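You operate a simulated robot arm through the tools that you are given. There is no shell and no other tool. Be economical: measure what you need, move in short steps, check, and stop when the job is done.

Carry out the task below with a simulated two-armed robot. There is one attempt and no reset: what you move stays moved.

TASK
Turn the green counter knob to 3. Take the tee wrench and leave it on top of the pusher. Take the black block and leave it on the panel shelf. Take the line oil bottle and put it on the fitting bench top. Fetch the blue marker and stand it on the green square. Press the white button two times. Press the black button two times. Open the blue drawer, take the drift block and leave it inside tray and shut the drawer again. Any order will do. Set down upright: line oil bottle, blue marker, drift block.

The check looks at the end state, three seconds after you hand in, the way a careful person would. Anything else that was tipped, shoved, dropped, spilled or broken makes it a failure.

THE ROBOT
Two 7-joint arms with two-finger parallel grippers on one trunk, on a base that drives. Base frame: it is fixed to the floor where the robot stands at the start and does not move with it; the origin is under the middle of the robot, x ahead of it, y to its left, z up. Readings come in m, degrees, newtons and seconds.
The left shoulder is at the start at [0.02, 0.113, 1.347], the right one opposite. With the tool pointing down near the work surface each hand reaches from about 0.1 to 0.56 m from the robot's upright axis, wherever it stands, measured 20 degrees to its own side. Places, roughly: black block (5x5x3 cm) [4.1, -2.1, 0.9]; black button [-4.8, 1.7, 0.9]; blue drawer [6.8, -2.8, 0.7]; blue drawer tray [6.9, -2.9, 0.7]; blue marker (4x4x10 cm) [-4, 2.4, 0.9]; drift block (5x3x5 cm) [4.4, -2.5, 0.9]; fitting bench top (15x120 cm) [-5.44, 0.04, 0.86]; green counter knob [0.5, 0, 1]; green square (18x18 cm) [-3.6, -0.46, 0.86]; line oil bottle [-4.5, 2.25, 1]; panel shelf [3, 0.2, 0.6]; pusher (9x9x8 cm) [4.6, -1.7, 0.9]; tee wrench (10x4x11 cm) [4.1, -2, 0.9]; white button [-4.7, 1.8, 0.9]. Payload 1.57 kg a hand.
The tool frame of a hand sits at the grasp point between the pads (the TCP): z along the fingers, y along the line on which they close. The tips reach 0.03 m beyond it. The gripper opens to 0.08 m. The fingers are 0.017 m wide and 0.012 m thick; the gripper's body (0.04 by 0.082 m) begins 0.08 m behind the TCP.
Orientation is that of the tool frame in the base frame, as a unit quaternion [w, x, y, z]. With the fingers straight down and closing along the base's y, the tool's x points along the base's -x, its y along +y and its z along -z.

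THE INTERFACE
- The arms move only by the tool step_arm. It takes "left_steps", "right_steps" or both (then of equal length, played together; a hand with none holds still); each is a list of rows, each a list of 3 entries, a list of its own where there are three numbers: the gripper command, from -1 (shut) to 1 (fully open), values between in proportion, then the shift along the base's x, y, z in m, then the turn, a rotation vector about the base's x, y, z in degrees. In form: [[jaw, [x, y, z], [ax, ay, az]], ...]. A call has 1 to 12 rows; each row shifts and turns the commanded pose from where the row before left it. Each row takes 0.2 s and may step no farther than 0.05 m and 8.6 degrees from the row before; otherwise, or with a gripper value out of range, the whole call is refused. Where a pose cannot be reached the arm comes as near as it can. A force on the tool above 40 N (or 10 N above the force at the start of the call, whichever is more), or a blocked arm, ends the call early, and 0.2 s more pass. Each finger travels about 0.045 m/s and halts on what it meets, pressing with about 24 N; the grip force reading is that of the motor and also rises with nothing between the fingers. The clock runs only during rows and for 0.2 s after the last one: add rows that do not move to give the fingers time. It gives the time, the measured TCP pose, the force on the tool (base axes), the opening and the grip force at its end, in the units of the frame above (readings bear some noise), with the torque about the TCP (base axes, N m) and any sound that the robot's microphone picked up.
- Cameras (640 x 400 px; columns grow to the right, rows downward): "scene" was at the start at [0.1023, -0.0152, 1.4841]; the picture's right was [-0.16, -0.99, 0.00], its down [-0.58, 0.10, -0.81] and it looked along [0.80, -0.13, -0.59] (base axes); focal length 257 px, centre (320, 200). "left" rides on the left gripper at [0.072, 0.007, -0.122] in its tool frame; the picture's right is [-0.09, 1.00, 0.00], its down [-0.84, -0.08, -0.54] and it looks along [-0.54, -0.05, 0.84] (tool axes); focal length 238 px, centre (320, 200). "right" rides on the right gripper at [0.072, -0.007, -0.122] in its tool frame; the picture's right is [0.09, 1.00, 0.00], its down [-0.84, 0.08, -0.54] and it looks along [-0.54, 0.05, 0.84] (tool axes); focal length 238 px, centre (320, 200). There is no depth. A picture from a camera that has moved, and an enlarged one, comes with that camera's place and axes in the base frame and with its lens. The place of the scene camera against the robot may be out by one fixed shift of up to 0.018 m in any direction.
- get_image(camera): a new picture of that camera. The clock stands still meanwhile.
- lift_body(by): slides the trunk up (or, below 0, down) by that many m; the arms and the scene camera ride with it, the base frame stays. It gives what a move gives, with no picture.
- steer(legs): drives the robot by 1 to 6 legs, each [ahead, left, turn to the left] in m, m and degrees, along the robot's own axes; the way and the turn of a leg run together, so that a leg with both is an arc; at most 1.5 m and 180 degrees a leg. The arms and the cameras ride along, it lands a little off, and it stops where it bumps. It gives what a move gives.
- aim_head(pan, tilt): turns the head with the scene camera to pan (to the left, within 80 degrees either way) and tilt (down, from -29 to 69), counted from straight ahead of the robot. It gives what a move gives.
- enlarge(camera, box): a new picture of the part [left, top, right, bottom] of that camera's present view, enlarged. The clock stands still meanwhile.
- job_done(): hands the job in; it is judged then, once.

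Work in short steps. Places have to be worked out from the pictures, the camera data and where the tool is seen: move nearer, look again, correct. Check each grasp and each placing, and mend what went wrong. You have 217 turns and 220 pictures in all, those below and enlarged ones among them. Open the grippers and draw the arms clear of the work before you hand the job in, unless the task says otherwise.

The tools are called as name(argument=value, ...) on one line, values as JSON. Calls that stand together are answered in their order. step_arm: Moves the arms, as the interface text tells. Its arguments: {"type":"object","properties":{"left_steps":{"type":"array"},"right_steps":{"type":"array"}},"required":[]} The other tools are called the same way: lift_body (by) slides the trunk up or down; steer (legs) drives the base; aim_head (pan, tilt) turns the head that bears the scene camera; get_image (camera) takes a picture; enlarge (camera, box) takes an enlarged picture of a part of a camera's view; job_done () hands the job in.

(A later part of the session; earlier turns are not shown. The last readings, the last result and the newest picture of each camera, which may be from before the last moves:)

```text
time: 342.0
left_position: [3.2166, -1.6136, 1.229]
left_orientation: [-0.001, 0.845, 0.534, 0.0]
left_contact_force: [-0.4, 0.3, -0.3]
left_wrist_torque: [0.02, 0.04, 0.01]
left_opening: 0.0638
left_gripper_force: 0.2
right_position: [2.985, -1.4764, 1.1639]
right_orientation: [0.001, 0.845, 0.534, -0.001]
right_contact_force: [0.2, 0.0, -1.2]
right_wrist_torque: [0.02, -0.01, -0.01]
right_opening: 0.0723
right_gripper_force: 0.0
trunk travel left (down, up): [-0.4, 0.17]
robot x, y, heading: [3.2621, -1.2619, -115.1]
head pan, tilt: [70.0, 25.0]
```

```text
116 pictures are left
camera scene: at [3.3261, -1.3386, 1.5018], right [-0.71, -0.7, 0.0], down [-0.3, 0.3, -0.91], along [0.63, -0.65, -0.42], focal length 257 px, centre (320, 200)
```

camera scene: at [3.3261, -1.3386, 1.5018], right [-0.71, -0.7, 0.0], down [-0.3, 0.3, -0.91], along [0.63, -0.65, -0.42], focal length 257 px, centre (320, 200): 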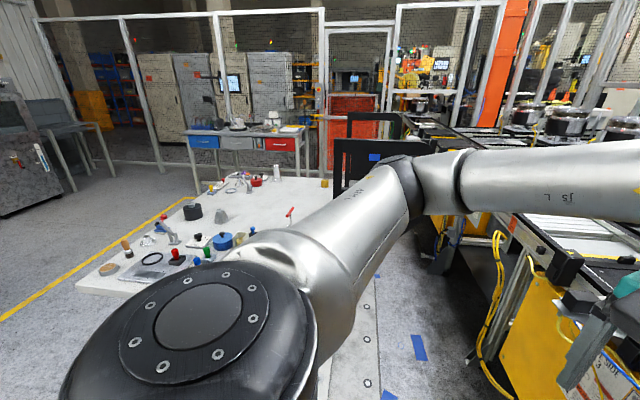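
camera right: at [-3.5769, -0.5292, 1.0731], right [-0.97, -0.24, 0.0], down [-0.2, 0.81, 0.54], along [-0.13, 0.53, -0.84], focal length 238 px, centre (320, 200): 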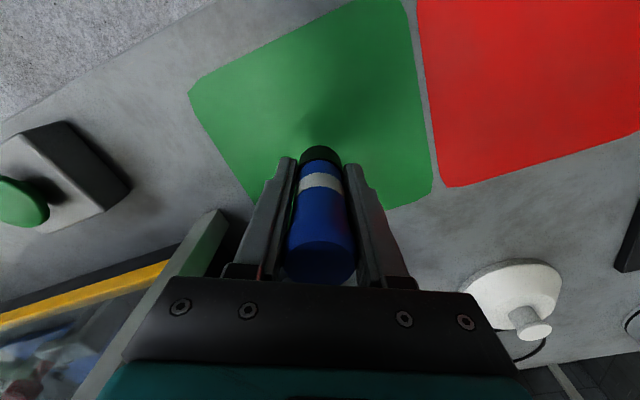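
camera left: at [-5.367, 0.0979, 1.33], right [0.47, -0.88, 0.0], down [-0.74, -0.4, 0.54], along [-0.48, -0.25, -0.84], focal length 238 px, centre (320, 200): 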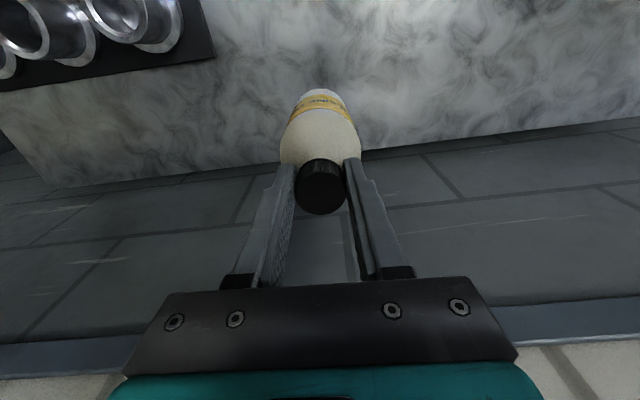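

There are black guard panels near the table's SW edge. I look more carefully at that side before entering.

aim_head(pan=42, tilt=30)

get_image(camera="scene")

get_image(camera="left")

```text
time: 342.9
left_position: [3.2171, -1.6135, 1.23]
left_orientation: [0.0, 0.845, 0.534, 0.0]
left_contact_force: [-0.4, 0.1, -0.2]
left_wrist_torque: [0.04, 0.02, 0.01]
left_opening: 0.0639
left_gripper_force: 0.1
right_position: [2.9858, -1.4777, 1.1638]
right_orientation: [-0.001, 0.845, 0.535, -0.001]
right_contact_force: [0.2, -0.4, 0.1]
right_wrist_torque: [0.02, -0.02, 0.01]
right_opening: 0.0721
right_gripper_force: 0.0
trunk travel left (down, up): [-0.4, 0.17]
robot x, y, heading: [3.2616, -1.2622, -115.7]
head pan, tilt: [42.0, 30.0]
```

```text
115 pictures are left
camera scene: at [3.2873, -1.3595, 1.4938], right [-0.96, -0.28, 0.0], down [-0.14, 0.48, -0.87], along [0.25, -0.83, -0.5], focal length 257 px, centre (320, 200)
```

scene: 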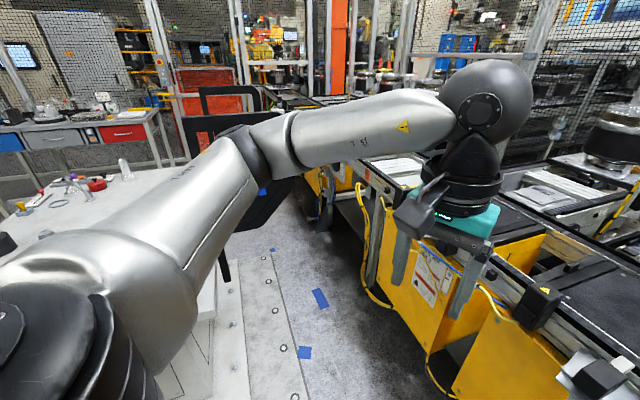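

```text
114 pictures are left
camera left: at [3.254, -1.5519, 1.352], right [0.86, -0.51, 0.0], down [-0.43, -0.72, 0.54], along [-0.28, -0.47, -0.84], focal length 238 px, centre (320, 200)
```

left: 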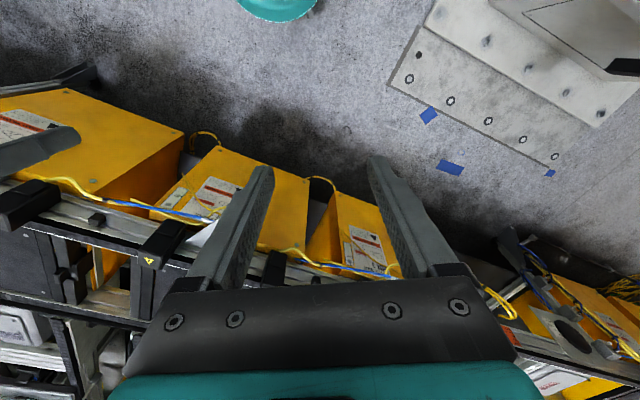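

The SW aisle is blocked by wing panels, so I will work from the table's NW side, using a tilted tool and lowered trunk if reach demands it. I turn to −56° and approach.

steer(legs=[[0, 0, 59.5], [0.33, 0.31, 0]])

aim_head(pan=0, tilt=40)

get_image(camera="scene")

```text
time: 348.4
left_position: [3.9978, -1.564, 1.2295]
left_orientation: [0.0, 0.457, 0.89, 0.0]
left_contact_force: [0.8, -0.5, 0.3]
left_wrist_torque: [0.03, 0.0, 0.01]
left_opening: 0.064
left_gripper_force: 0.0
right_position: [3.7651, -1.6992, 1.1636]
right_orientation: [0.0, 0.456, 0.89, -0.001]
right_contact_force: [0.4, -0.5, -1.0]
right_wrist_torque: [0.0, 0.0, -0.01]
right_opening: 0.072
right_gripper_force: 0.1
trunk travel left (down, up): [-0.4, 0.17]
robot x, y, heading: [3.7126, -1.3539, -54.4]
head pan, tilt: [42.0, 30.0]
```

```text
time: 349.4
left_position: [3.9975, -1.5652, 1.2304]
left_orientation: [0.001, 0.457, 0.889, 0.0]
left_contact_force: [-0.1, 0.1, -0.7]
left_wrist_torque: [0.04, -0.01, -0.02]
left_opening: 0.0641
left_gripper_force: 0.0
right_position: [3.7647, -1.6999, 1.1638]
right_orientation: [0.0, 0.457, 0.89, -0.001]
right_contact_force: [-0.5, 0.8, -0.2]
right_wrist_torque: [0.0, 0.0, -0.02]
right_opening: 0.072
right_gripper_force: 0.1
trunk travel left (down, up): [-0.4, 0.17]
robot x, y, heading: [3.7073, -1.3553, -54.4]
head pan, tilt: [0.0, 40.0]
```

```text
113 pictures are left
camera scene: at [3.7716, -1.4352, 1.4784], right [-0.81, -0.58, 0.0], down [-0.37, 0.52, -0.77], along [0.45, -0.62, -0.64], focal length 257 px, centre (320, 200)
```

scene: 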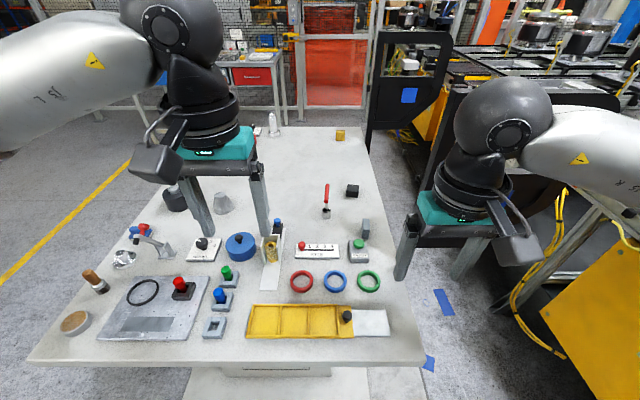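

Now I have a clear view of all items. I zoom on the wrench/block area and the pusher.

enlarge(camera="scene", box=[280, 160, 400, 260])

enlarge(camera="scene", box=[110, 160, 270, 280])

```text
4.00 times, centred on (340, 210) of scene
camera zoom: at [3.7716, -1.4352, 1.4784], right [-0.81, -0.58, 0.0], down [-0.37, 0.52, -0.77], along [0.45, -0.62, -0.64], focal length 1028 px, centre (240, 160)
```

zoom: 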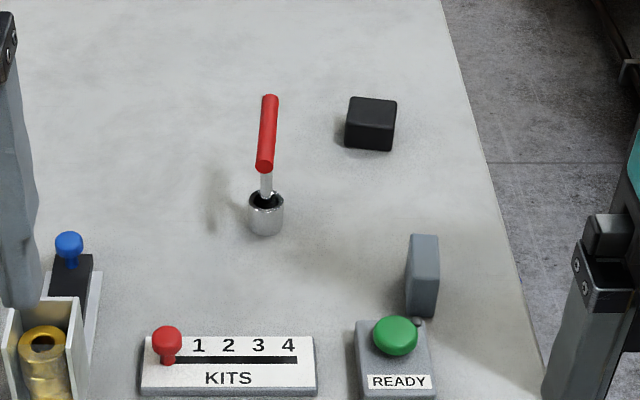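

```text
3.33 times, centred on (190, 220) of scene
camera zoom: at [3.7716, -1.4352, 1.4784], right [-0.81, -0.58, 0.0], down [-0.37, 0.52, -0.77], along [0.45, -0.62, -0.64], focal length 857 px, centre (753, 133)
```

zoom: 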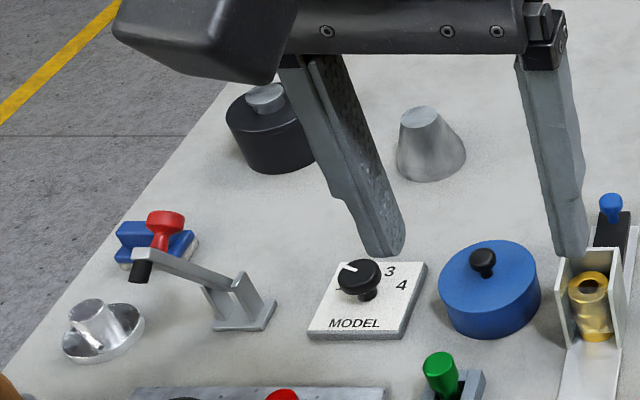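

The wrench handle points along my viewing direction; pusher confirmed at (4.60, −1.70). I check the area around my right hand for a second panel.

get_image(camera="right")

aim_head(pan=-45, tilt=25)

get_image(camera="scene")

```text
110 pictures are left
camera right: at [3.7174, -1.6462, 1.2845], right [0.76, 0.66, 0.0], down [0.55, -0.63, 0.54], along [0.35, -0.41, -0.84], focal length 238 px, centre (320, 200)
```

right: 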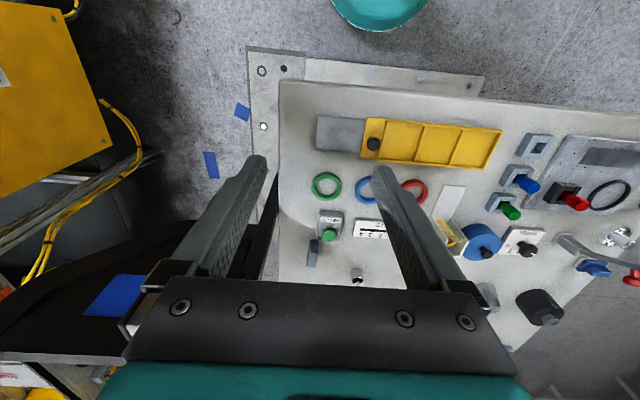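

```text
time: 350.6
left_position: [3.9965, -1.5649, 1.2304]
left_orientation: [0.0, 0.457, 0.889, 0.0]
left_contact_force: [-0.6, 0.7, 0.3]
left_wrist_torque: [-0.02, 0.0, 0.03]
left_opening: 0.0639
left_gripper_force: 0.1
right_position: [3.7656, -1.701, 1.1633]
right_orientation: [0.001, 0.456, 0.89, -0.002]
right_contact_force: [-0.2, 0.0, -0.1]
right_wrist_torque: [-0.03, 0.0, -0.02]
right_opening: 0.0719
right_gripper_force: 0.1
trunk travel left (down, up): [-0.4, 0.17]
robot x, y, heading: [3.7119, -1.3623, -54.5]
head pan, tilt: [-45.0, 25.0]
```

```text
109 pictures are left
camera scene: at [3.7071, -1.4571, 1.5017], right [-0.99, 0.16, 0.0], down [0.07, 0.42, -0.91], along [-0.15, -0.89, -0.42], focal length 257 px, centre (320, 200)
```

scene: 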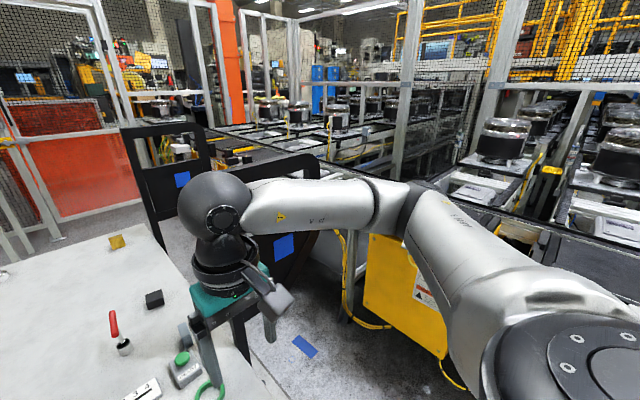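

A second panel stands near my right hand, so I retract the right hand back and up, then nudge the base forward.

step_arm(right_steps=[[0, [-0.01, 0.015, 0.03], [0, 0, 0]], [0, [-0.02, 0.028, 0.03], [0, 0, 0]], [0, [-0.02, 0.028, 0.03], [0, 0, 0]], [0, [-0.02, 0.028, 0.02], [0, 0, 0]], [0, [-0.01, 0.015, 0], [0, 0, 0]]])

steer(legs=[[0.09, 0, 0]])

aim_head(pan=0, tilt=40)

get_image(camera="left")

```text
time: 351.8
left_position: [3.9976, -1.5641, 1.2287]
left_orientation: [0.0, 0.457, 0.889, 0.0]
left_contact_force: [0.3, -0.6, 0.6]
left_wrist_torque: [0.02, -0.02, -0.01]
left_opening: 0.0642
left_gripper_force: 0.0
right_position: [3.6956, -1.599, 1.2887]
right_orientation: [-0.001, 0.456, 0.89, -0.001]
right_contact_force: [-0.3, 0.3, -0.3]
right_wrist_torque: [0.02, -0.01, -0.02]
right_opening: 0.0398
right_gripper_force: 0.0
right hand out of reach, approached as far as the arm can: row 4, 5
trunk travel left (down, up): [-0.4, 0.17]
robot x, y, heading: [3.7103, -1.3551, -54.3]
head pan, tilt: [-45.0, 25.0]
```

```text
time: 352.9
left_position: [4.0509, -1.6387, 1.228]
left_orientation: [-0.001, 0.456, 0.89, 0.0]
left_contact_force: [0.7, 0.6, -0.7]
left_wrist_torque: [-0.01, 0.03, 0.01]
left_opening: 0.0639
left_gripper_force: 0.2
right_position: [3.7495, -1.6745, 1.2889]
right_orientation: [0.0, 0.457, 0.89, 0.0]
right_contact_force: [-0.6, -0.6, -0.1]
right_wrist_torque: [-0.01, -0.03, -0.01]
right_opening: 0.04
right_gripper_force: 0.1
trunk travel left (down, up): [-0.4, 0.17]
robot x, y, heading: [3.7627, -1.4309, -54.2]
head pan, tilt: [-45.0, 25.0]
```

```text
time: 354.0
left_position: [4.0494, -1.6372, 1.2312]
left_orientation: [0.001, 0.456, 0.89, 0.0]
left_contact_force: [0.4, 0.0, -1.0]
left_wrist_torque: [0.01, -0.01, 0.0]
left_opening: 0.064
left_gripper_force: 0.0
right_position: [3.7475, -1.6724, 1.2884]
right_orientation: [0.0, 0.456, 0.89, -0.001]
right_contact_force: [0.3, -0.4, 0.5]
right_wrist_torque: [-0.01, 0.05, -0.01]
right_opening: 0.0401
right_gripper_force: 0.1
trunk travel left (down, up): [-0.4, 0.17]
robot x, y, heading: [3.7629, -1.4284, -54.2]
head pan, tilt: [0.0, 40.0]
```

```text
108 pictures are left
camera left: at [4.0128, -1.5739, 1.352], right [0.86, 0.51, 0.0], down [0.42, -0.72, 0.54], along [0.27, -0.47, -0.84], focal length 238 px, centre (320, 200)
```

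left: 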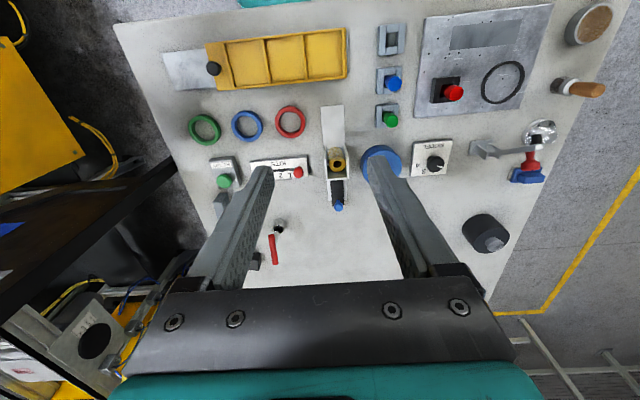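

No bump at 0.21 m from the edge. I edge another 8 cm forward so the wrench comes within reach.

steer(legs=[[0.08, 0, 0]])

get_image(camera="scene")

```text
time: 354.7
left_position: [4.05, -1.6378, 1.2299]
left_orientation: [0.0, 0.456, 0.89, 0.0]
left_contact_force: [0.4, 0.2, 0.2]
left_wrist_torque: [0.0, -0.01, 0.0]
left_opening: 0.0639
left_gripper_force: 0.2
right_position: [3.7486, -1.6728, 1.2894]
right_orientation: [0.0, 0.455, 0.89, -0.001]
right_contact_force: [1.0, -0.2, -0.5]
right_wrist_torque: [0.01, 0.0, -0.01]
right_opening: 0.0401
right_gripper_force: 0.2
trunk travel left (down, up): [-0.4, 0.17]
robot x, y, heading: [3.7648, -1.4338, -54.2]
head pan, tilt: [0.0, 40.0]
stopped in leg 1: the robot was blocked; the commanded pose is now the measured one
```

```text
107 pictures are left
camera scene: at [3.8241, -1.5084, 1.4784], right [-0.81, -0.58, 0.0], down [-0.37, 0.52, -0.77], along [0.45, -0.62, -0.64], focal length 257 px, centre (320, 200)
```

scene: 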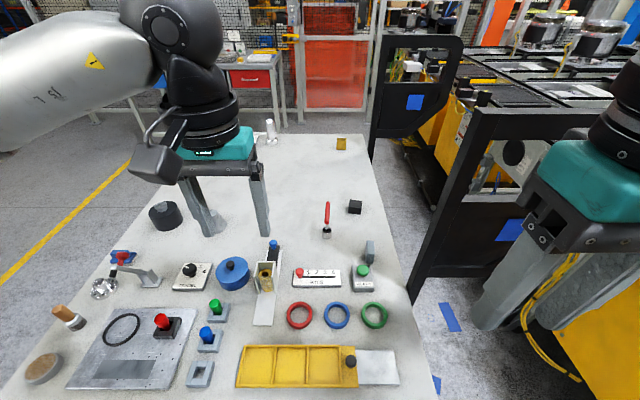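

Blocked at 0.2 m from the edge; wrench is 0.65 m ahead. I tilt the left tool 34° outward while moving to a pre-grasp above the handle.

step_arm(left_steps=[[0.5, [0.008, -0.0365, -0.019], [-6.89, -4.97, 0]], [0.5, [0.008, -0.0365, -0.019], [-6.89, -4.97, 0]], [0.5, [0.008, -0.0365, -0.019], [-6.89, -4.97, 0]], [0.5, [0.008, -0.0365, -0.019], [-6.89, -4.97, 0]], [0.5, [0.008, -0.0365, -0.019], [0, 0, 0]], [0.5, [0.008, -0.0365, -0.019], [0, 0, 0]], [0.5, [0.008, -0.0365, -0.019], [0, 0, 0]], [0.5, [0.008, -0.0365, -0.019], [0, 0, 0]]])

get_image(camera="left")

get_image(camera="scene")

```text
time: 356.5
left_position: [4.1115, -1.9324, 1.0797]
left_orientation: [0.261, 0.437, 0.85, -0.133]
left_contact_force: [0.6, -0.5, -0.3]
left_wrist_torque: [0.05, -0.04, 0.0]
left_opening: 0.06
left_gripper_force: 0.0
right_position: [3.749, -1.6736, 1.2886]
right_orientation: [-0.001, 0.456, 0.89, -0.001]
right_contact_force: [0.0, -0.7, 0.8]
right_wrist_torque: [0.03, -0.02, 0.0]
right_opening: 0.0401
right_gripper_force: 0.1
trunk travel left (down, up): [-0.4, 0.17]
robot x, y, heading: [3.7644, -1.4304, -54.0]
head pan, tilt: [0.0, 40.0]
```

```text
106 pictures are left
camera left: at [4.0423, -1.8237, 1.1403], right [0.85, 0.52, 0.05], down [0.16, -0.36, 0.92], along [0.49, -0.78, -0.39], focal length 238 px, centre (320, 200)
```

left: 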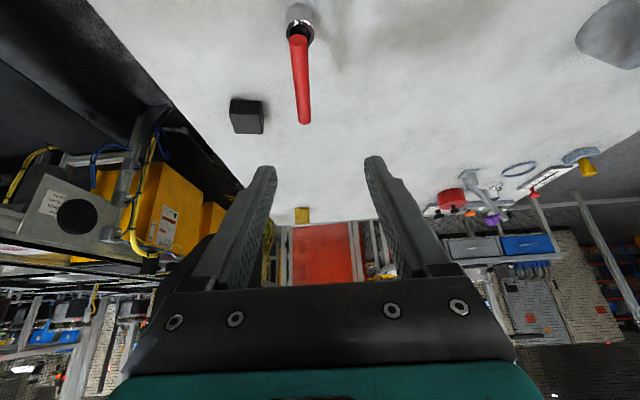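

```text
105 pictures are left
camera scene: at [3.8235, -1.5094, 1.4784], right [-0.81, -0.58, 0.0], down [-0.37, 0.52, -0.77], along [0.45, -0.62, -0.64], focal length 257 px, centre (320, 200)
```

scene: 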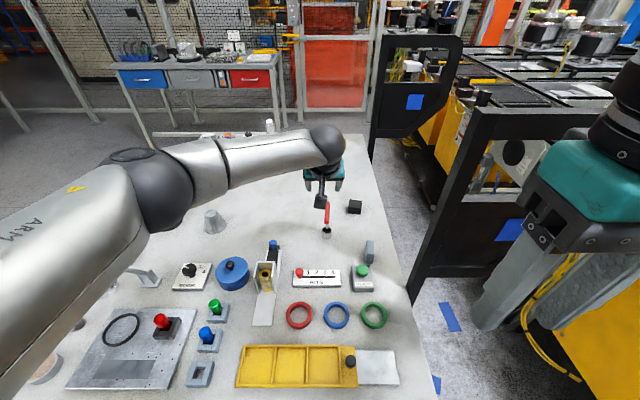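

The tilted hand is above the handle; handle mid ≈(4.122, −1.973, 0.95), direction −59°. I descend with a −5° yaw correction, then look.

step_arm(left_steps=[[0.5, [0.0027, -0.0103, -0.025], [0, 0, -5]], [0.5, [0.0027, -0.0103, -0.025], [0, 0, 0]], [0.5, [0.0026, -0.0103, -0.025], [0, 0, 0]], [0.5, [0.0026, -0.0103, -0.025], [0, 0, 0]], [0.5, [0, 0, 0], [0, 0, 0]]])

get_image(camera="left")

enlarge(camera="scene", box=[280, 160, 400, 260])

```text
time: 357.7
left_position: [4.121, -1.9604, 1.0016]
left_orientation: [0.254, 0.474, 0.831, -0.145]
left_contact_force: [-0.4, 0.0, 0.2]
left_wrist_torque: [-0.02, 0.03, 0.0]
left_opening: 0.06
left_gripper_force: 0.1
left hand out of reach, approached as far as the arm can: row 4
right_position: [3.7486, -1.6741, 1.2883]
right_orientation: [-0.001, 0.456, 0.89, -0.002]
right_contact_force: [0.1, 0.0, -0.7]
right_wrist_torque: [0.01, -0.01, 0.0]
right_opening: 0.04
right_gripper_force: 0.0
trunk travel left (down, up): [-0.4, 0.17]
robot x, y, heading: [3.7624, -1.4303, -54.3]
head pan, tilt: [0.0, 40.0]
```

```text
104 pictures are left
camera left: at [4.0614, -1.8472, 1.0639], right [0.9, 0.44, 0.05], down [0.13, -0.38, 0.92], along [0.42, -0.81, -0.39], focal length 238 px, centre (320, 200)
```

left: 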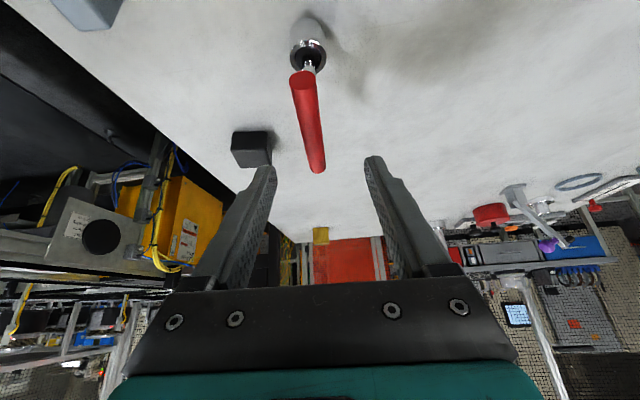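

```text
4.00 times, centred on (340, 210) of scene
camera zoom: at [3.8233, -1.5089, 1.4784], right [-0.81, -0.58, 0.0], down [-0.37, 0.52, -0.77], along [0.45, -0.62, -0.64], focal length 1028 px, centre (240, 160)
```

zoom: 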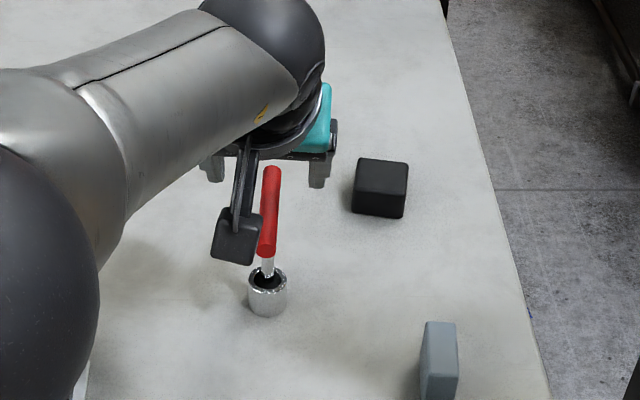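

Reach ends here, but the hand is right above the handle centre (4.118, −1.962, 0.96). Lowering the trunk by 0.042 m brings the hand straight down.

lift_body(by=-0.042)

get_image(camera="left")

enlarge(camera="scene", box=[280, 140, 400, 240])

```text
time: 358.6
left_position: [4.122, -1.9617, 0.9609]
left_orientation: [0.255, 0.473, 0.831, -0.144]
left_contact_force: [0.6, -0.2, -0.1]
left_wrist_torque: [0.02, 0.01, 0.0]
left_opening: 0.0602
left_gripper_force: 0.1
right_position: [3.7499, -1.674, 1.2459]
right_orientation: [-0.001, 0.455, 0.891, 0.0]
right_contact_force: [0.5, 0.6, -0.3]
right_wrist_torque: [-0.01, 0.01, 0.01]
right_opening: 0.0402
right_gripper_force: 0.0
trunk travel left (down, up): [-0.358, 0.212]
robot x, y, heading: [3.7616, -1.4297, -54.1]
head pan, tilt: [0.0, 40.0]
```

```text
102 pictures are left
camera left: at [4.0623, -1.8468, 1.0221], right [0.9, 0.44, 0.05], down [0.13, -0.38, 0.92], along [0.43, -0.81, -0.39], focal length 238 px, centre (320, 200)
```

left: 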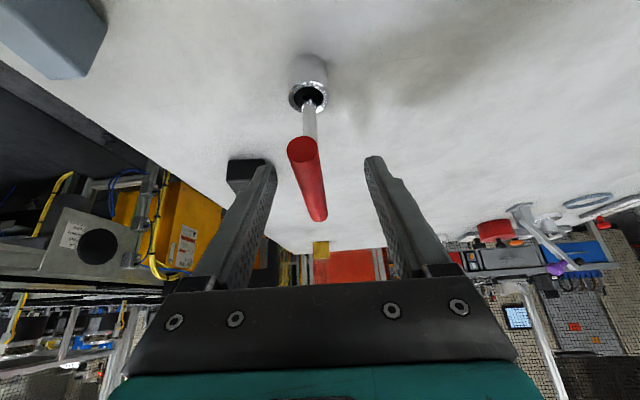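

```text
4.00 times, centred on (340, 190) of scene
camera zoom: at [3.8241, -1.5083, 1.4364], right [-0.81, -0.58, 0.0], down [-0.37, 0.52, -0.77], along [0.45, -0.62, -0.64], focal length 1028 px, centre (240, 240)
```

zoom: 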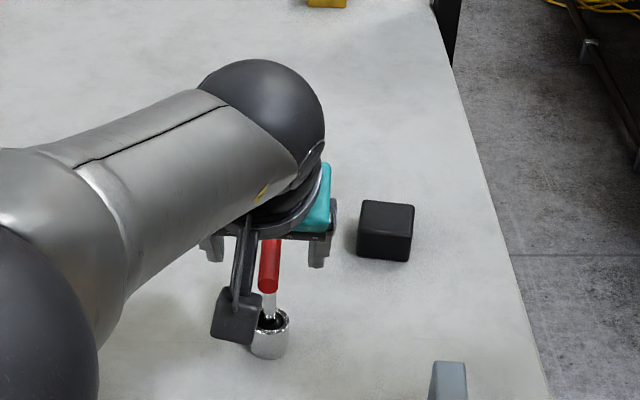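

The handle lies between the fingers, ~5 mm off-centre. I shift 5 mm and close gently.

step_arm(left_steps=[[0.5, [-0.005, -0.002, -0.003], [0, 0, 0]], [0.0, [0, 0, 0], [0, 0, 0]], [-0.4, [0, 0, 0], [0, 0, 0]], [-0.7, [0, 0, 0], [0, 0, 0]], [-1, [0, 0, 0], [0, 0, 0]], [-1, [0, 0, 0], [0, 0, 0]]])

get_image(camera="left")

```text
time: 360.0
left_position: [4.1163, -1.9629, 0.9592]
left_orientation: [0.256, 0.474, 0.83, -0.144]
left_contact_force: [0.3, -1.1, 0.4]
left_wrist_torque: [-0.02, 0.01, 0.01]
left_opening: 0.0132
left_gripper_force: 23.5
right_position: [3.7497, -1.6735, 1.246]
right_orientation: [0.0, 0.456, 0.89, -0.001]
right_contact_force: [-0.2, -0.7, 0.6]
right_wrist_torque: [0.0, 0.01, -0.05]
right_opening: 0.04
right_gripper_force: 0.1
trunk travel left (down, up): [-0.358, 0.212]
robot x, y, heading: [3.7614, -1.4281, -54.2]
head pan, tilt: [0.0, 40.0]
```

```text
100 pictures are left
camera left: at [4.0568, -1.8475, 1.0192], right [0.9, 0.44, 0.05], down [0.13, -0.38, 0.92], along [0.43, -0.81, -0.39], focal length 238 px, centre (320, 200)
```

left: 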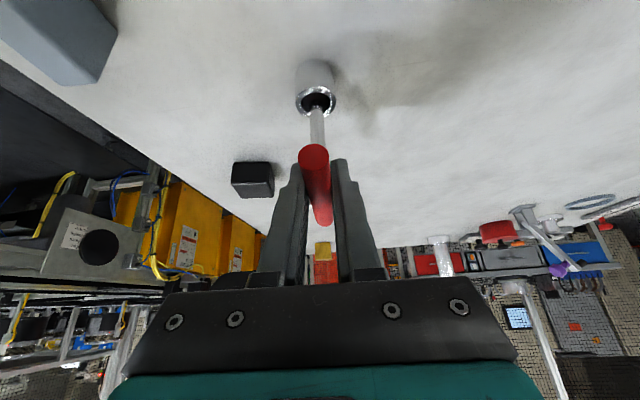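

Gripped on the handle (13 mm). I lift it 12 cm and check.

step_arm(left_steps=[[-1, [0, 0, 0.02], [0, 0, 0]], [-1, [0, 0, 0.03], [0, 0, 0]], [-1, [0, 0, 0.035], [0, 0, 0]], [-1, [0, 0, 0.035], [0, 0, 0]], [-1, [0, 0, 0], [0, 0, 0]]])

get_image(camera="left")

get_image(camera="scene")

```text
time: 361.2
left_position: [4.118, -1.9606, 1.0786]
left_orientation: [0.255, 0.473, 0.831, -0.144]
left_contact_force: [-0.7, 0.7, -1.6]
left_wrist_torque: [0.02, -0.01, 0.0]
left_opening: 0.0137
left_gripper_force: 24.0
right_position: [3.7484, -1.674, 1.2468]
right_orientation: [0.0, 0.456, 0.89, 0.0]
right_contact_force: [0.2, -0.5, 0.1]
right_wrist_torque: [0.01, -0.01, 0.0]
right_opening: 0.0399
right_gripper_force: 0.0
trunk travel left (down, up): [-0.358, 0.212]
robot x, y, heading: [3.7618, -1.4273, -54.3]
head pan, tilt: [0.0, 40.0]
```

```text
99 pictures are left
camera left: at [4.0578, -1.8472, 1.1393], right [0.9, 0.44, 0.05], down [0.13, -0.38, 0.92], along [0.43, -0.81, -0.4], focal length 238 px, centre (320, 200)
```

left: 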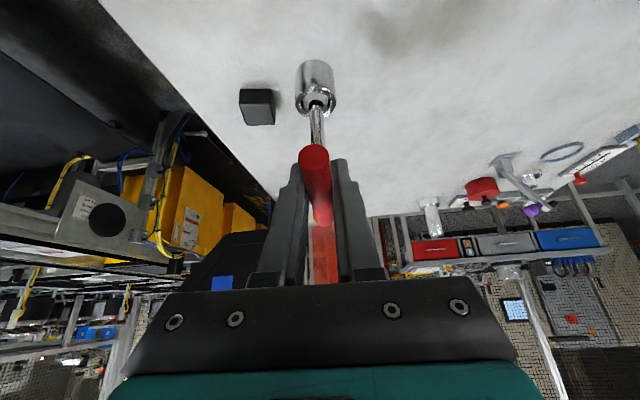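

```text
98 pictures are left
camera scene: at [3.8244, -1.5087, 1.4364], right [-0.81, -0.58, 0.0], down [-0.38, 0.52, -0.77], along [0.45, -0.62, -0.64], focal length 257 px, centre (320, 200)
```

scene: 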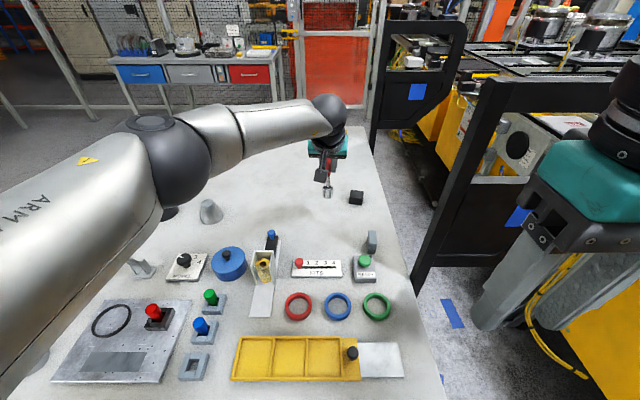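

The wrench is up and hangs upright. The pusher is 0.71 m ahead / 0.51 m left, so I raise the hand and strafe 0.40 m left along the table edge.

step_arm(left_steps=[[-1, [0, 0, 0.025], [0, 0, 0]], [-1, [0, 0, 0.025], [0, 0, 0]]])

steer(legs=[[-0.01, 0, 0], [0, 0.4, 0]])

get_image(camera="scene")

get_image(camera="left")

```text
time: 361.8
left_position: [4.1165, -1.9611, 1.1278]
left_orientation: [0.254, 0.473, 0.831, -0.144]
left_contact_force: [-1.0, 0.7, -1.4]
left_wrist_torque: [0.02, 0.01, 0.01]
left_opening: 0.0136
left_gripper_force: 24.0
right_position: [3.7485, -1.6723, 1.246]
right_orientation: [-0.001, 0.455, 0.89, -0.001]
right_contact_force: [0.2, 0.4, -0.1]
right_wrist_torque: [0.0, -0.01, 0.01]
right_opening: 0.04
right_gripper_force: 0.0
trunk travel left (down, up): [-0.358, 0.212]
robot x, y, heading: [3.7627, -1.43, -54.3]
head pan, tilt: [0.0, 40.0]
```

```text
time: 364.6
left_position: [4.4332, -1.7235, 1.1279]
left_orientation: [0.254, 0.474, 0.83, -0.145]
left_contact_force: [-0.3, -0.3, -1.3]
left_wrist_torque: [0.03, 0.01, -0.02]
left_opening: 0.0137
left_gripper_force: 23.7
right_position: [4.0658, -1.435, 1.2481]
right_orientation: [-0.001, 0.457, 0.89, -0.002]
right_contact_force: [-0.3, 1.2, 0.0]
right_wrist_torque: [-0.02, 0.03, -0.01]
right_opening: 0.0398
right_gripper_force: 0.1
trunk travel left (down, up): [-0.358, 0.212]
robot x, y, heading: [4.0806, -1.1889, -54.3]
head pan, tilt: [0.0, 40.0]
```

```text
97 pictures are left
camera scene: at [4.141, -1.2694, 1.4364], right [-0.81, -0.58, 0.0], down [-0.37, 0.52, -0.77], along [0.45, -0.62, -0.64], focal length 257 px, centre (320, 200)
```

scene: 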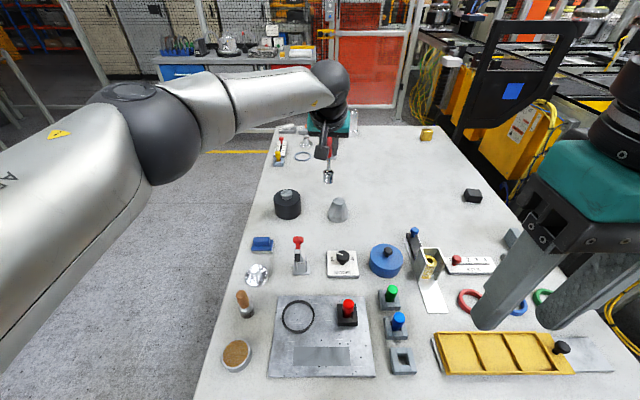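

```text
96 pictures are left
camera left: at [4.3735, -1.609, 1.1888], right [0.9, 0.44, 0.05], down [0.13, -0.38, 0.92], along [0.42, -0.82, -0.39], focal length 238 px, centre (320, 200)
```

left: 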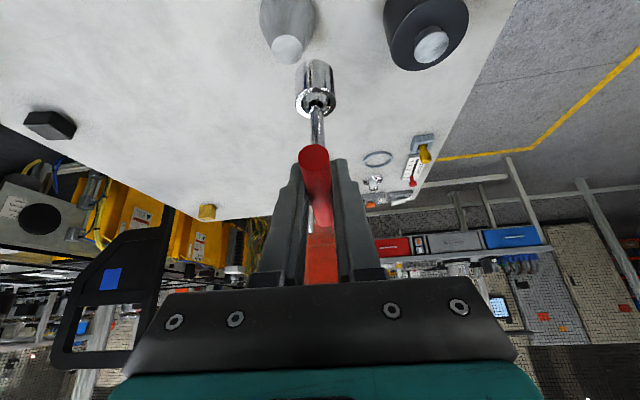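

The pusher's boss is at ≈(4.575, −1.706). I move the wrench over it with the arm and look.

step_arm(left_steps=[[-1, [0.036, 0.005, 0], [0, 0, 0]], [-1, [0.036, 0.004, 0], [0, 0, 0]], [-1, [0.036, 0.004, 0], [0, 0, 0]], [-1, [0.034, 0.004, 0], [0, 0, 0]], [-1, [0, 0, 0], [0, 0, 0]]])

get_image(camera="left")

enlarge(camera="scene", box=[220, 110, 380, 230])

```text
time: 365.8
left_position: [4.5654, -1.7001, 1.1305]
left_orientation: [0.253, 0.475, 0.83, -0.144]
left_contact_force: [-0.1, -0.2, -0.5]
left_wrist_torque: [0.01, 0.0, 0.06]
left_opening: 0.0133
left_gripper_force: 24.0
left hand out of reach, approached as far as the arm can: row 4
right_position: [4.0649, -1.4344, 1.2467]
right_orientation: [0.0, 0.456, 0.89, -0.001]
right_contact_force: [0.2, -0.9, 0.6]
right_wrist_torque: [0.01, -0.09, 0.02]
right_opening: 0.04
right_gripper_force: 0.1
trunk travel left (down, up): [-0.358, 0.212]
robot x, y, heading: [4.0787, -1.1938, -54.4]
head pan, tilt: [0.0, 40.0]
```

```text
95 pictures are left
camera left: at [4.5056, -1.5857, 1.1925], right [0.9, 0.44, 0.05], down [0.13, -0.38, 0.92], along [0.42, -0.82, -0.39], focal length 238 px, centre (320, 200)
```

left: 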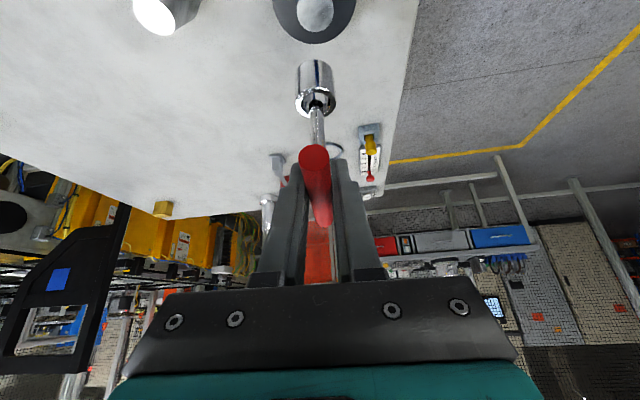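

```text
3.33 times, centred on (300, 170) of scene
camera zoom: at [4.1398, -1.2705, 1.4364], right [-0.81, -0.58, 0.0], down [-0.37, 0.52, -0.77], along [0.45, -0.62, -0.64], focal length 857 px, centre (387, 300)
```

zoom: 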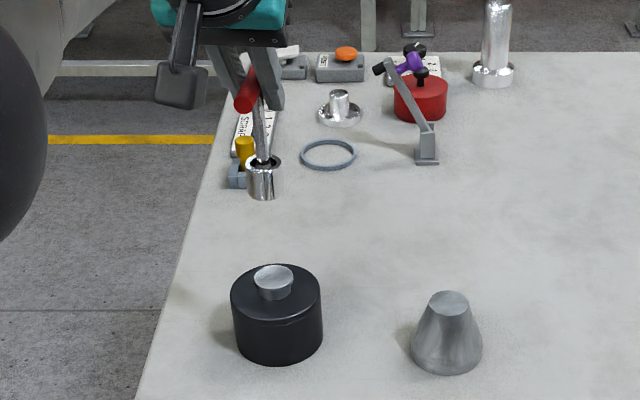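

Left camera says the socket must shift ~(+7, −6) mm, i.e. straight ahead, and the arm is at its limit, so I nudge the base ahead 1 cm.

steer(legs=[[0.01, 0, 0]])

step_arm(left_steps=[[-1, [0, 0, -0.02], [0, 0, 0]], [-1, [0, 0, -0.02], [0, 0, 0]], [-1, [0, 0, -0.02], [0, 0, 0]], [-1, [0, 0, 0], [0, 0, 0]]])

enlarge(camera="left", box=[240, 0, 400, 140])

enlarge(camera="scene", box=[240, 130, 340, 230])

```text
time: 366.6
left_position: [4.572, -1.7074, 1.1307]
left_orientation: [0.254, 0.474, 0.831, -0.144]
left_contact_force: [0.1, -0.2, -1.9]
left_wrist_torque: [0.01, 0.01, -0.03]
left_opening: 0.0136
left_gripper_force: 23.8
right_position: [4.0716, -1.4424, 1.247]
right_orientation: [-0.001, 0.456, 0.89, -0.001]
right_contact_force: [0.6, -0.2, -0.3]
right_wrist_torque: [0.01, 0.01, -0.01]
right_opening: 0.04
right_gripper_force: 0.0
trunk travel left (down, up): [-0.358, 0.212]
robot x, y, heading: [4.087, -1.1974, -54.3]
head pan, tilt: [0.0, 40.0]
```

```text
time: 367.6
left_position: [4.5679, -1.7035, 1.0786]
left_orientation: [0.255, 0.474, 0.831, -0.144]
left_contact_force: [-0.5, 0.8, -1.6]
left_wrist_torque: [0.02, 0.01, -0.02]
left_opening: 0.0135
left_gripper_force: 24.4
left hand out of reach, approached as far as the arm can: row 2
right_position: [4.0694, -1.4413, 1.2462]
right_orientation: [-0.001, 0.457, 0.889, -0.001]
right_contact_force: [0.2, 0.0, 0.5]
right_wrist_torque: [0.01, 0.0, 0.04]
right_opening: 0.04
right_gripper_force: 0.0
trunk travel left (down, up): [-0.358, 0.212]
robot x, y, heading: [4.0846, -1.1976, -54.6]
head pan, tilt: [0.0, 40.0]
```

```text
2.86 times, centred on (320, 70) of left
camera zoom: at [4.5092, -1.5906, 1.1397], right [0.9, 0.44, 0.05], down [0.13, -0.38, 0.92], along [0.42, -0.82, -0.39], focal length 681 px, centre (320, 571)
```

zoom: 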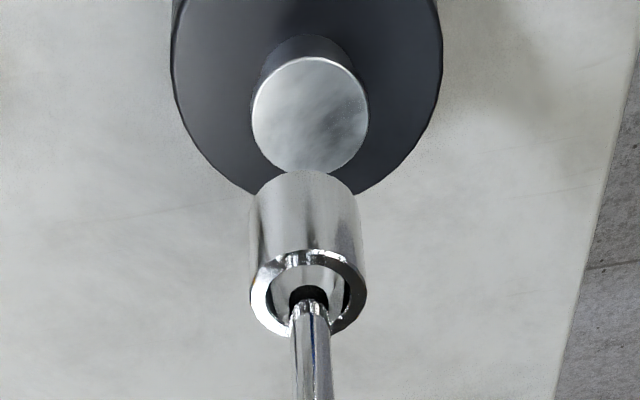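

```text
4.00 times, centred on (290, 180) of scene
camera zoom: at [4.1456, -1.2773, 1.4365], right [-0.81, -0.58, 0.0], down [-0.37, 0.52, -0.77], along [0.45, -0.62, -0.64], focal length 1028 px, centre (440, 280)
```

zoom: 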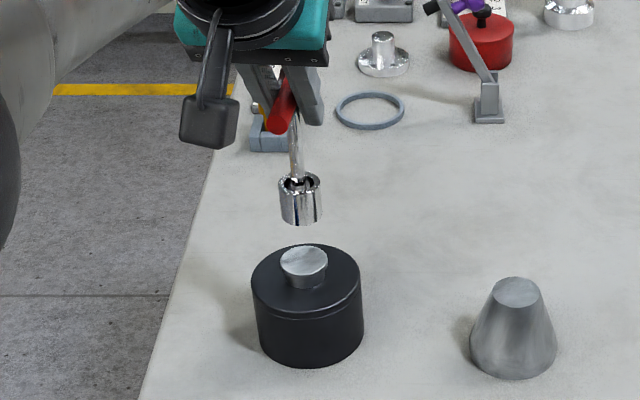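

Socket is within ~6 mm of the boss axis. I lower the trunk 3 cm (bringing the hand down and adding reach), then correct.

lift_body(by=-0.028)

step_arm(left_steps=[[-1, [0.004, -0.003, 0], [0, 0, 0]], [-1, [0, 0, 0], [0, 0, 0]]])

enlarge(camera="left", box=[240, 0, 400, 140])

enlarge(camera="scene", box=[240, 120, 340, 220])

```text
time: 368.3
left_position: [4.5684, -1.7053, 1.0501]
left_orientation: [0.254, 0.473, 0.831, -0.144]
left_contact_force: [-0.2, 0.2, -0.3]
left_wrist_torque: [0.0, -0.02, 0.03]
left_opening: 0.0135
left_gripper_force: 23.8
right_position: [4.0712, -1.4426, 1.2186]
right_orientation: [-0.001, 0.456, 0.89, -0.001]
right_contact_force: [0.6, 0.6, -0.4]
right_wrist_torque: [0.0, -0.02, 0.01]
right_opening: 0.0399
right_gripper_force: 0.0
trunk travel left (down, up): [-0.33, 0.24]
robot x, y, heading: [4.0876, -1.1984, -54.3]
head pan, tilt: [0.0, 40.0]
```

```text
time: 368.9
left_position: [4.5687, -1.7041, 1.0498]
left_orientation: [0.255, 0.473, 0.831, -0.144]
left_contact_force: [0.6, -0.6, -1.6]
left_wrist_torque: [0.02, 0.01, -0.02]
left_opening: 0.0134
left_gripper_force: 23.9
left hand out of reach, approached as far as the arm can: row 1
right_position: [4.0706, -1.4414, 1.2193]
right_orientation: [-0.001, 0.456, 0.89, -0.001]
right_contact_force: [0.6, -0.1, -0.3]
right_wrist_torque: [-0.03, -0.01, 0.01]
right_opening: 0.0403
right_gripper_force: 0.1
trunk travel left (down, up): [-0.33, 0.24]
robot x, y, heading: [4.0847, -1.1976, -54.3]
head pan, tilt: [0.0, 40.0]
```

```text
2.86 times, centred on (320, 70) of left
camera zoom: at [4.5096, -1.5908, 1.1118], right [0.9, 0.44, 0.05], down [0.13, -0.38, 0.92], along [0.42, -0.81, -0.39], focal length 681 px, centre (320, 571)
```

zoom: 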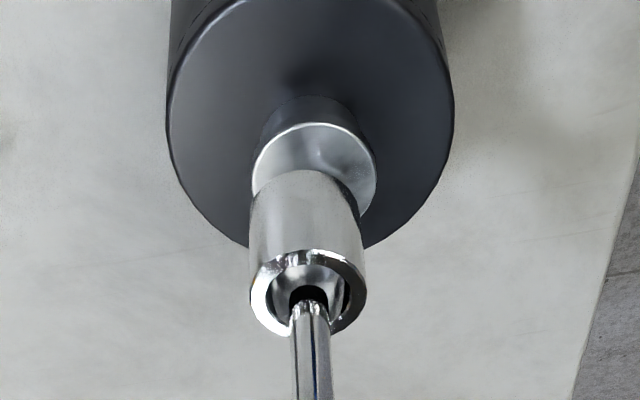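

```text
4.00 times, centred on (290, 170) of scene
camera zoom: at [4.1461, -1.2775, 1.4084], right [-0.81, -0.58, 0.0], down [-0.37, 0.52, -0.77], along [0.45, -0.62, -0.64], focal length 1028 px, centre (440, 320)
```

zoom: 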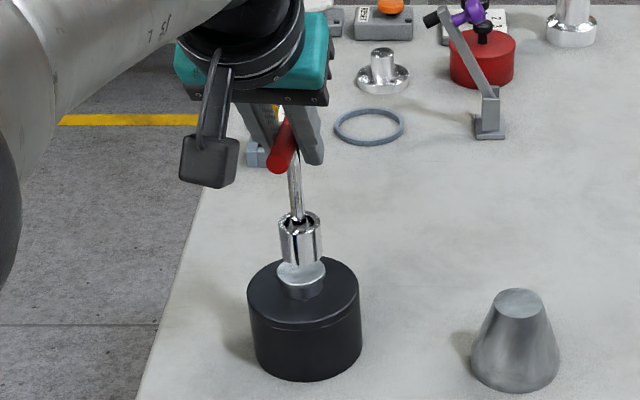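

Alignment looks within 2–3 mm. I lower with the trunk in small steps until contact.

lift_body(by=-0.006)

lift_body(by=-0.003)

enlarge(camera="left", box=[240, 0, 400, 140])

enlarge(camera="scene", box=[240, 120, 340, 220])

```text
time: 369.4
left_position: [4.5696, -1.7042, 1.045]
left_orientation: [0.255, 0.474, 0.831, -0.144]
left_contact_force: [0.1, 0.5, -1.1]
left_wrist_torque: [-0.02, 0.04, -0.01]
left_opening: 0.0135
left_gripper_force: 24.4
right_position: [4.0698, -1.4408, 1.2119]
right_orientation: [0.0, 0.457, 0.889, -0.001]
right_contact_force: [0.2, -0.7, 0.0]
right_wrist_torque: [0.02, -0.01, 0.03]
right_opening: 0.0398
right_gripper_force: 0.1
trunk travel left (down, up): [-0.324, 0.246]
robot x, y, heading: [4.0828, -1.1995, -54.2]
head pan, tilt: [0.0, 40.0]
```

```text
time: 370.0
left_position: [4.5697, -1.7044, 1.0417]
left_orientation: [0.254, 0.474, 0.831, -0.144]
left_contact_force: [1.0, -0.3, -2.1]
left_wrist_torque: [0.02, 0.01, 0.02]
left_opening: 0.0133
left_gripper_force: 24.1
right_position: [4.0695, -1.4421, 1.2093]
right_orientation: [-0.001, 0.456, 0.89, 0.0]
right_contact_force: [-0.6, 0.2, -0.2]
right_wrist_torque: [-0.01, -0.01, -0.03]
right_opening: 0.0401
right_gripper_force: 0.0
trunk travel left (down, up): [-0.321, 0.249]
robot x, y, heading: [4.0843, -1.1982, -54.1]
head pan, tilt: [0.0, 40.0]
```

```text
2.86 times, centred on (320, 70) of left
camera zoom: at [4.5096, -1.5906, 1.1028], right [0.9, 0.44, 0.05], down [0.13, -0.38, 0.92], along [0.42, -0.81, -0.39], focal length 681 px, centre (320, 571)
```

zoom: 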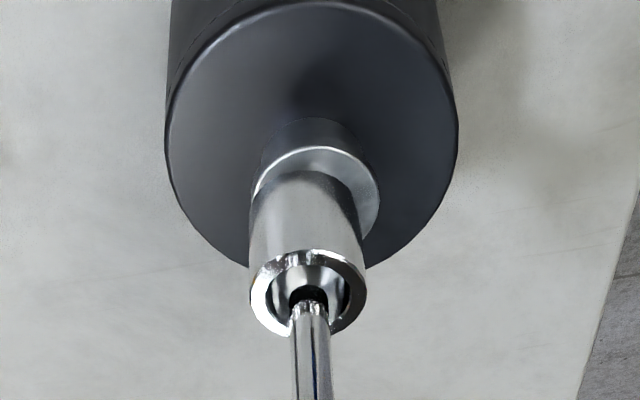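

```text
4.00 times, centred on (290, 170) of scene
camera zoom: at [4.1461, -1.2774, 1.3994], right [-0.81, -0.58, 0.0], down [-0.37, 0.52, -0.77], along [0.45, -0.62, -0.64], focal length 1028 px, centre (440, 320)
```

zoom: 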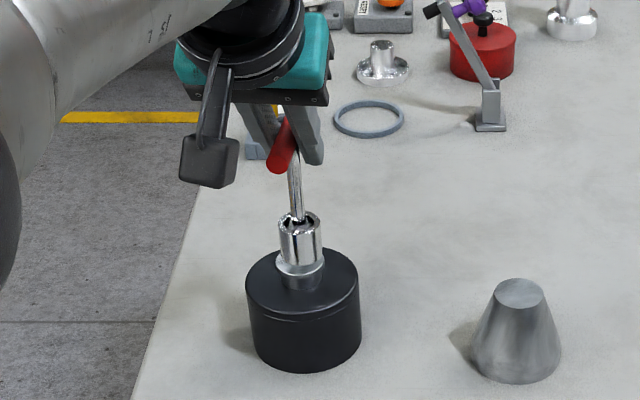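

Well aligned; I shift 2.5 mm to the right of the image and continue lowering.

step_arm(left_steps=[[-1, [0.0025, 0.001, 0], [0, 0, 0]], [-1, [0, 0, 0], [0, 0, 0]]])

lift_body(by=-0.004)

lift_body(by=-0.003)

enlarge(camera="scene", box=[240, 120, 340, 220])

```text
time: 370.6
left_position: [4.5709, -1.7039, 1.0416]
left_orientation: [0.255, 0.474, 0.831, -0.144]
left_contact_force: [-0.9, -0.2, -1.6]
left_wrist_torque: [-0.03, 0.02, -0.02]
left_opening: 0.0132
left_gripper_force: 24.3
right_position: [4.0711, -1.4431, 1.2082]
right_orientation: [0.0, 0.456, 0.89, -0.001]
right_contact_force: [-0.4, -0.1, -0.3]
right_wrist_torque: [0.01, -0.02, 0.0]
right_opening: 0.0399
right_gripper_force: 0.0
trunk travel left (down, up): [-0.321, 0.249]
robot x, y, heading: [4.088, -1.2002, -54.4]
head pan, tilt: [0.0, 40.0]
```

```text
time: 371.1
left_position: [4.5705, -1.7032, 1.0383]
left_orientation: [0.254, 0.473, 0.831, -0.144]
left_contact_force: [0.0, 0.2, -1.9]
left_wrist_torque: [-0.01, -0.02, 0.02]
left_opening: 0.0136
left_gripper_force: 23.9
right_position: [4.0703, -1.4423, 1.205]
right_orientation: [0.0, 0.455, 0.89, -0.001]
right_contact_force: [-1.0, -0.7, 0.2]
right_wrist_torque: [-0.01, 0.0, 0.0]
right_opening: 0.0398
right_gripper_force: 0.0
trunk travel left (down, up): [-0.317, 0.253]
robot x, y, heading: [4.0844, -1.198, -54.2]
head pan, tilt: [0.0, 40.0]
```

```text
time: 371.6
left_position: [4.5717, -1.7042, 1.0354]
left_orientation: [0.255, 0.473, 0.831, -0.145]
left_contact_force: [0.5, -0.5, -0.9]
left_wrist_torque: [0.0, 0.02, -0.01]
left_opening: 0.0135
left_gripper_force: 24.0
right_position: [4.0702, -1.4416, 1.2024]
right_orientation: [-0.001, 0.456, 0.89, 0.0]
right_contact_force: [0.1, 0.4, -0.1]
right_wrist_torque: [0.02, 0.03, 0.02]
right_opening: 0.0401
right_gripper_force: 0.0
trunk travel left (down, up): [-0.314, 0.256]
robot x, y, heading: [4.0843, -1.205, -54.5]
head pan, tilt: [0.0, 40.0]
```

```text
4.00 times, centred on (290, 170) of scene
camera zoom: at [4.1461, -1.2774, 1.3924], right [-0.81, -0.58, 0.0], down [-0.37, 0.52, -0.77], along [0.45, -0.62, -0.64], focal length 1028 px, centre (440, 320)
```

zoom: 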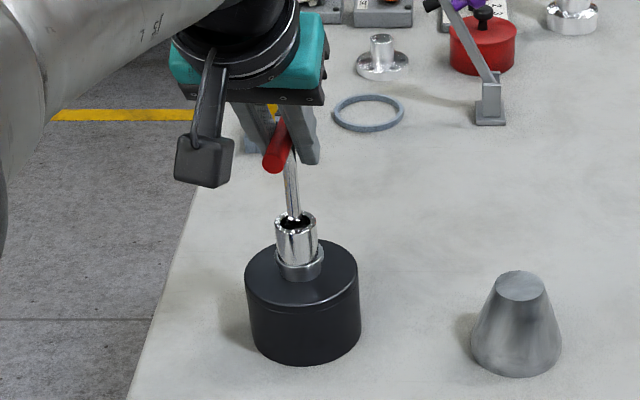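

lift_body(by=-0.003)

lift_body(by=-0.003)

enlarge(camera="left", box=[240, 0, 400, 140])

```text
time: 372.1
left_position: [4.5712, -1.7032, 1.0327]
left_orientation: [0.255, 0.473, 0.831, -0.145]
left_contact_force: [0.2, 0.5, 3.1]
left_wrist_torque: [0.02, 0.04, -0.01]
left_opening: 0.0134
left_gripper_force: 23.4
right_position: [4.0703, -1.441, 1.1993]
right_orientation: [0.0, 0.457, 0.89, 0.0]
right_contact_force: [1.1, -0.1, -0.1]
right_wrist_torque: [-0.03, -0.03, 0.02]
right_opening: 0.0401
right_gripper_force: 0.0
trunk travel left (down, up): [-0.311, 0.259]
robot x, y, heading: [4.0839, -1.2007, -54.1]
head pan, tilt: [0.0, 40.0]
```

```text
time: 372.6
left_position: [4.57, -1.7033, 1.0326]
left_orientation: [0.257, 0.473, 0.83, -0.145]
left_contact_force: [-0.1, 2.4, 16.8]
left_wrist_torque: [0.3, 0.17, -0.02]
left_opening: 0.0131
left_gripper_force: 23.9
right_position: [4.0692, -1.4401, 1.1974]
right_orientation: [0.001, 0.456, 0.89, -0.001]
right_contact_force: [-0.5, 0.1, 1.0]
right_wrist_torque: [0.0, -0.02, 0.02]
right_opening: 0.0397
right_gripper_force: 0.1
trunk travel left (down, up): [-0.308, 0.262]
robot x, y, heading: [4.0872, -1.198, -54.5]
head pan, tilt: [0.0, 40.0]
```

```text
2.86 times, centred on (320, 70) of left
camera zoom: at [4.5116, -1.5885, 1.0933], right [0.9, 0.44, 0.05], down [0.13, -0.37, 0.92], along [0.43, -0.82, -0.39], focal length 681 px, centre (320, 571)
```

zoom: 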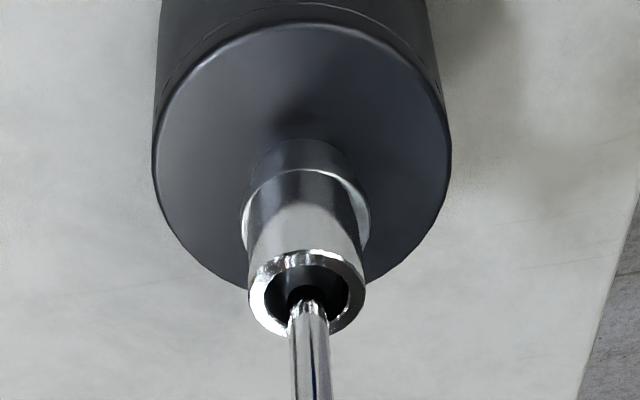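

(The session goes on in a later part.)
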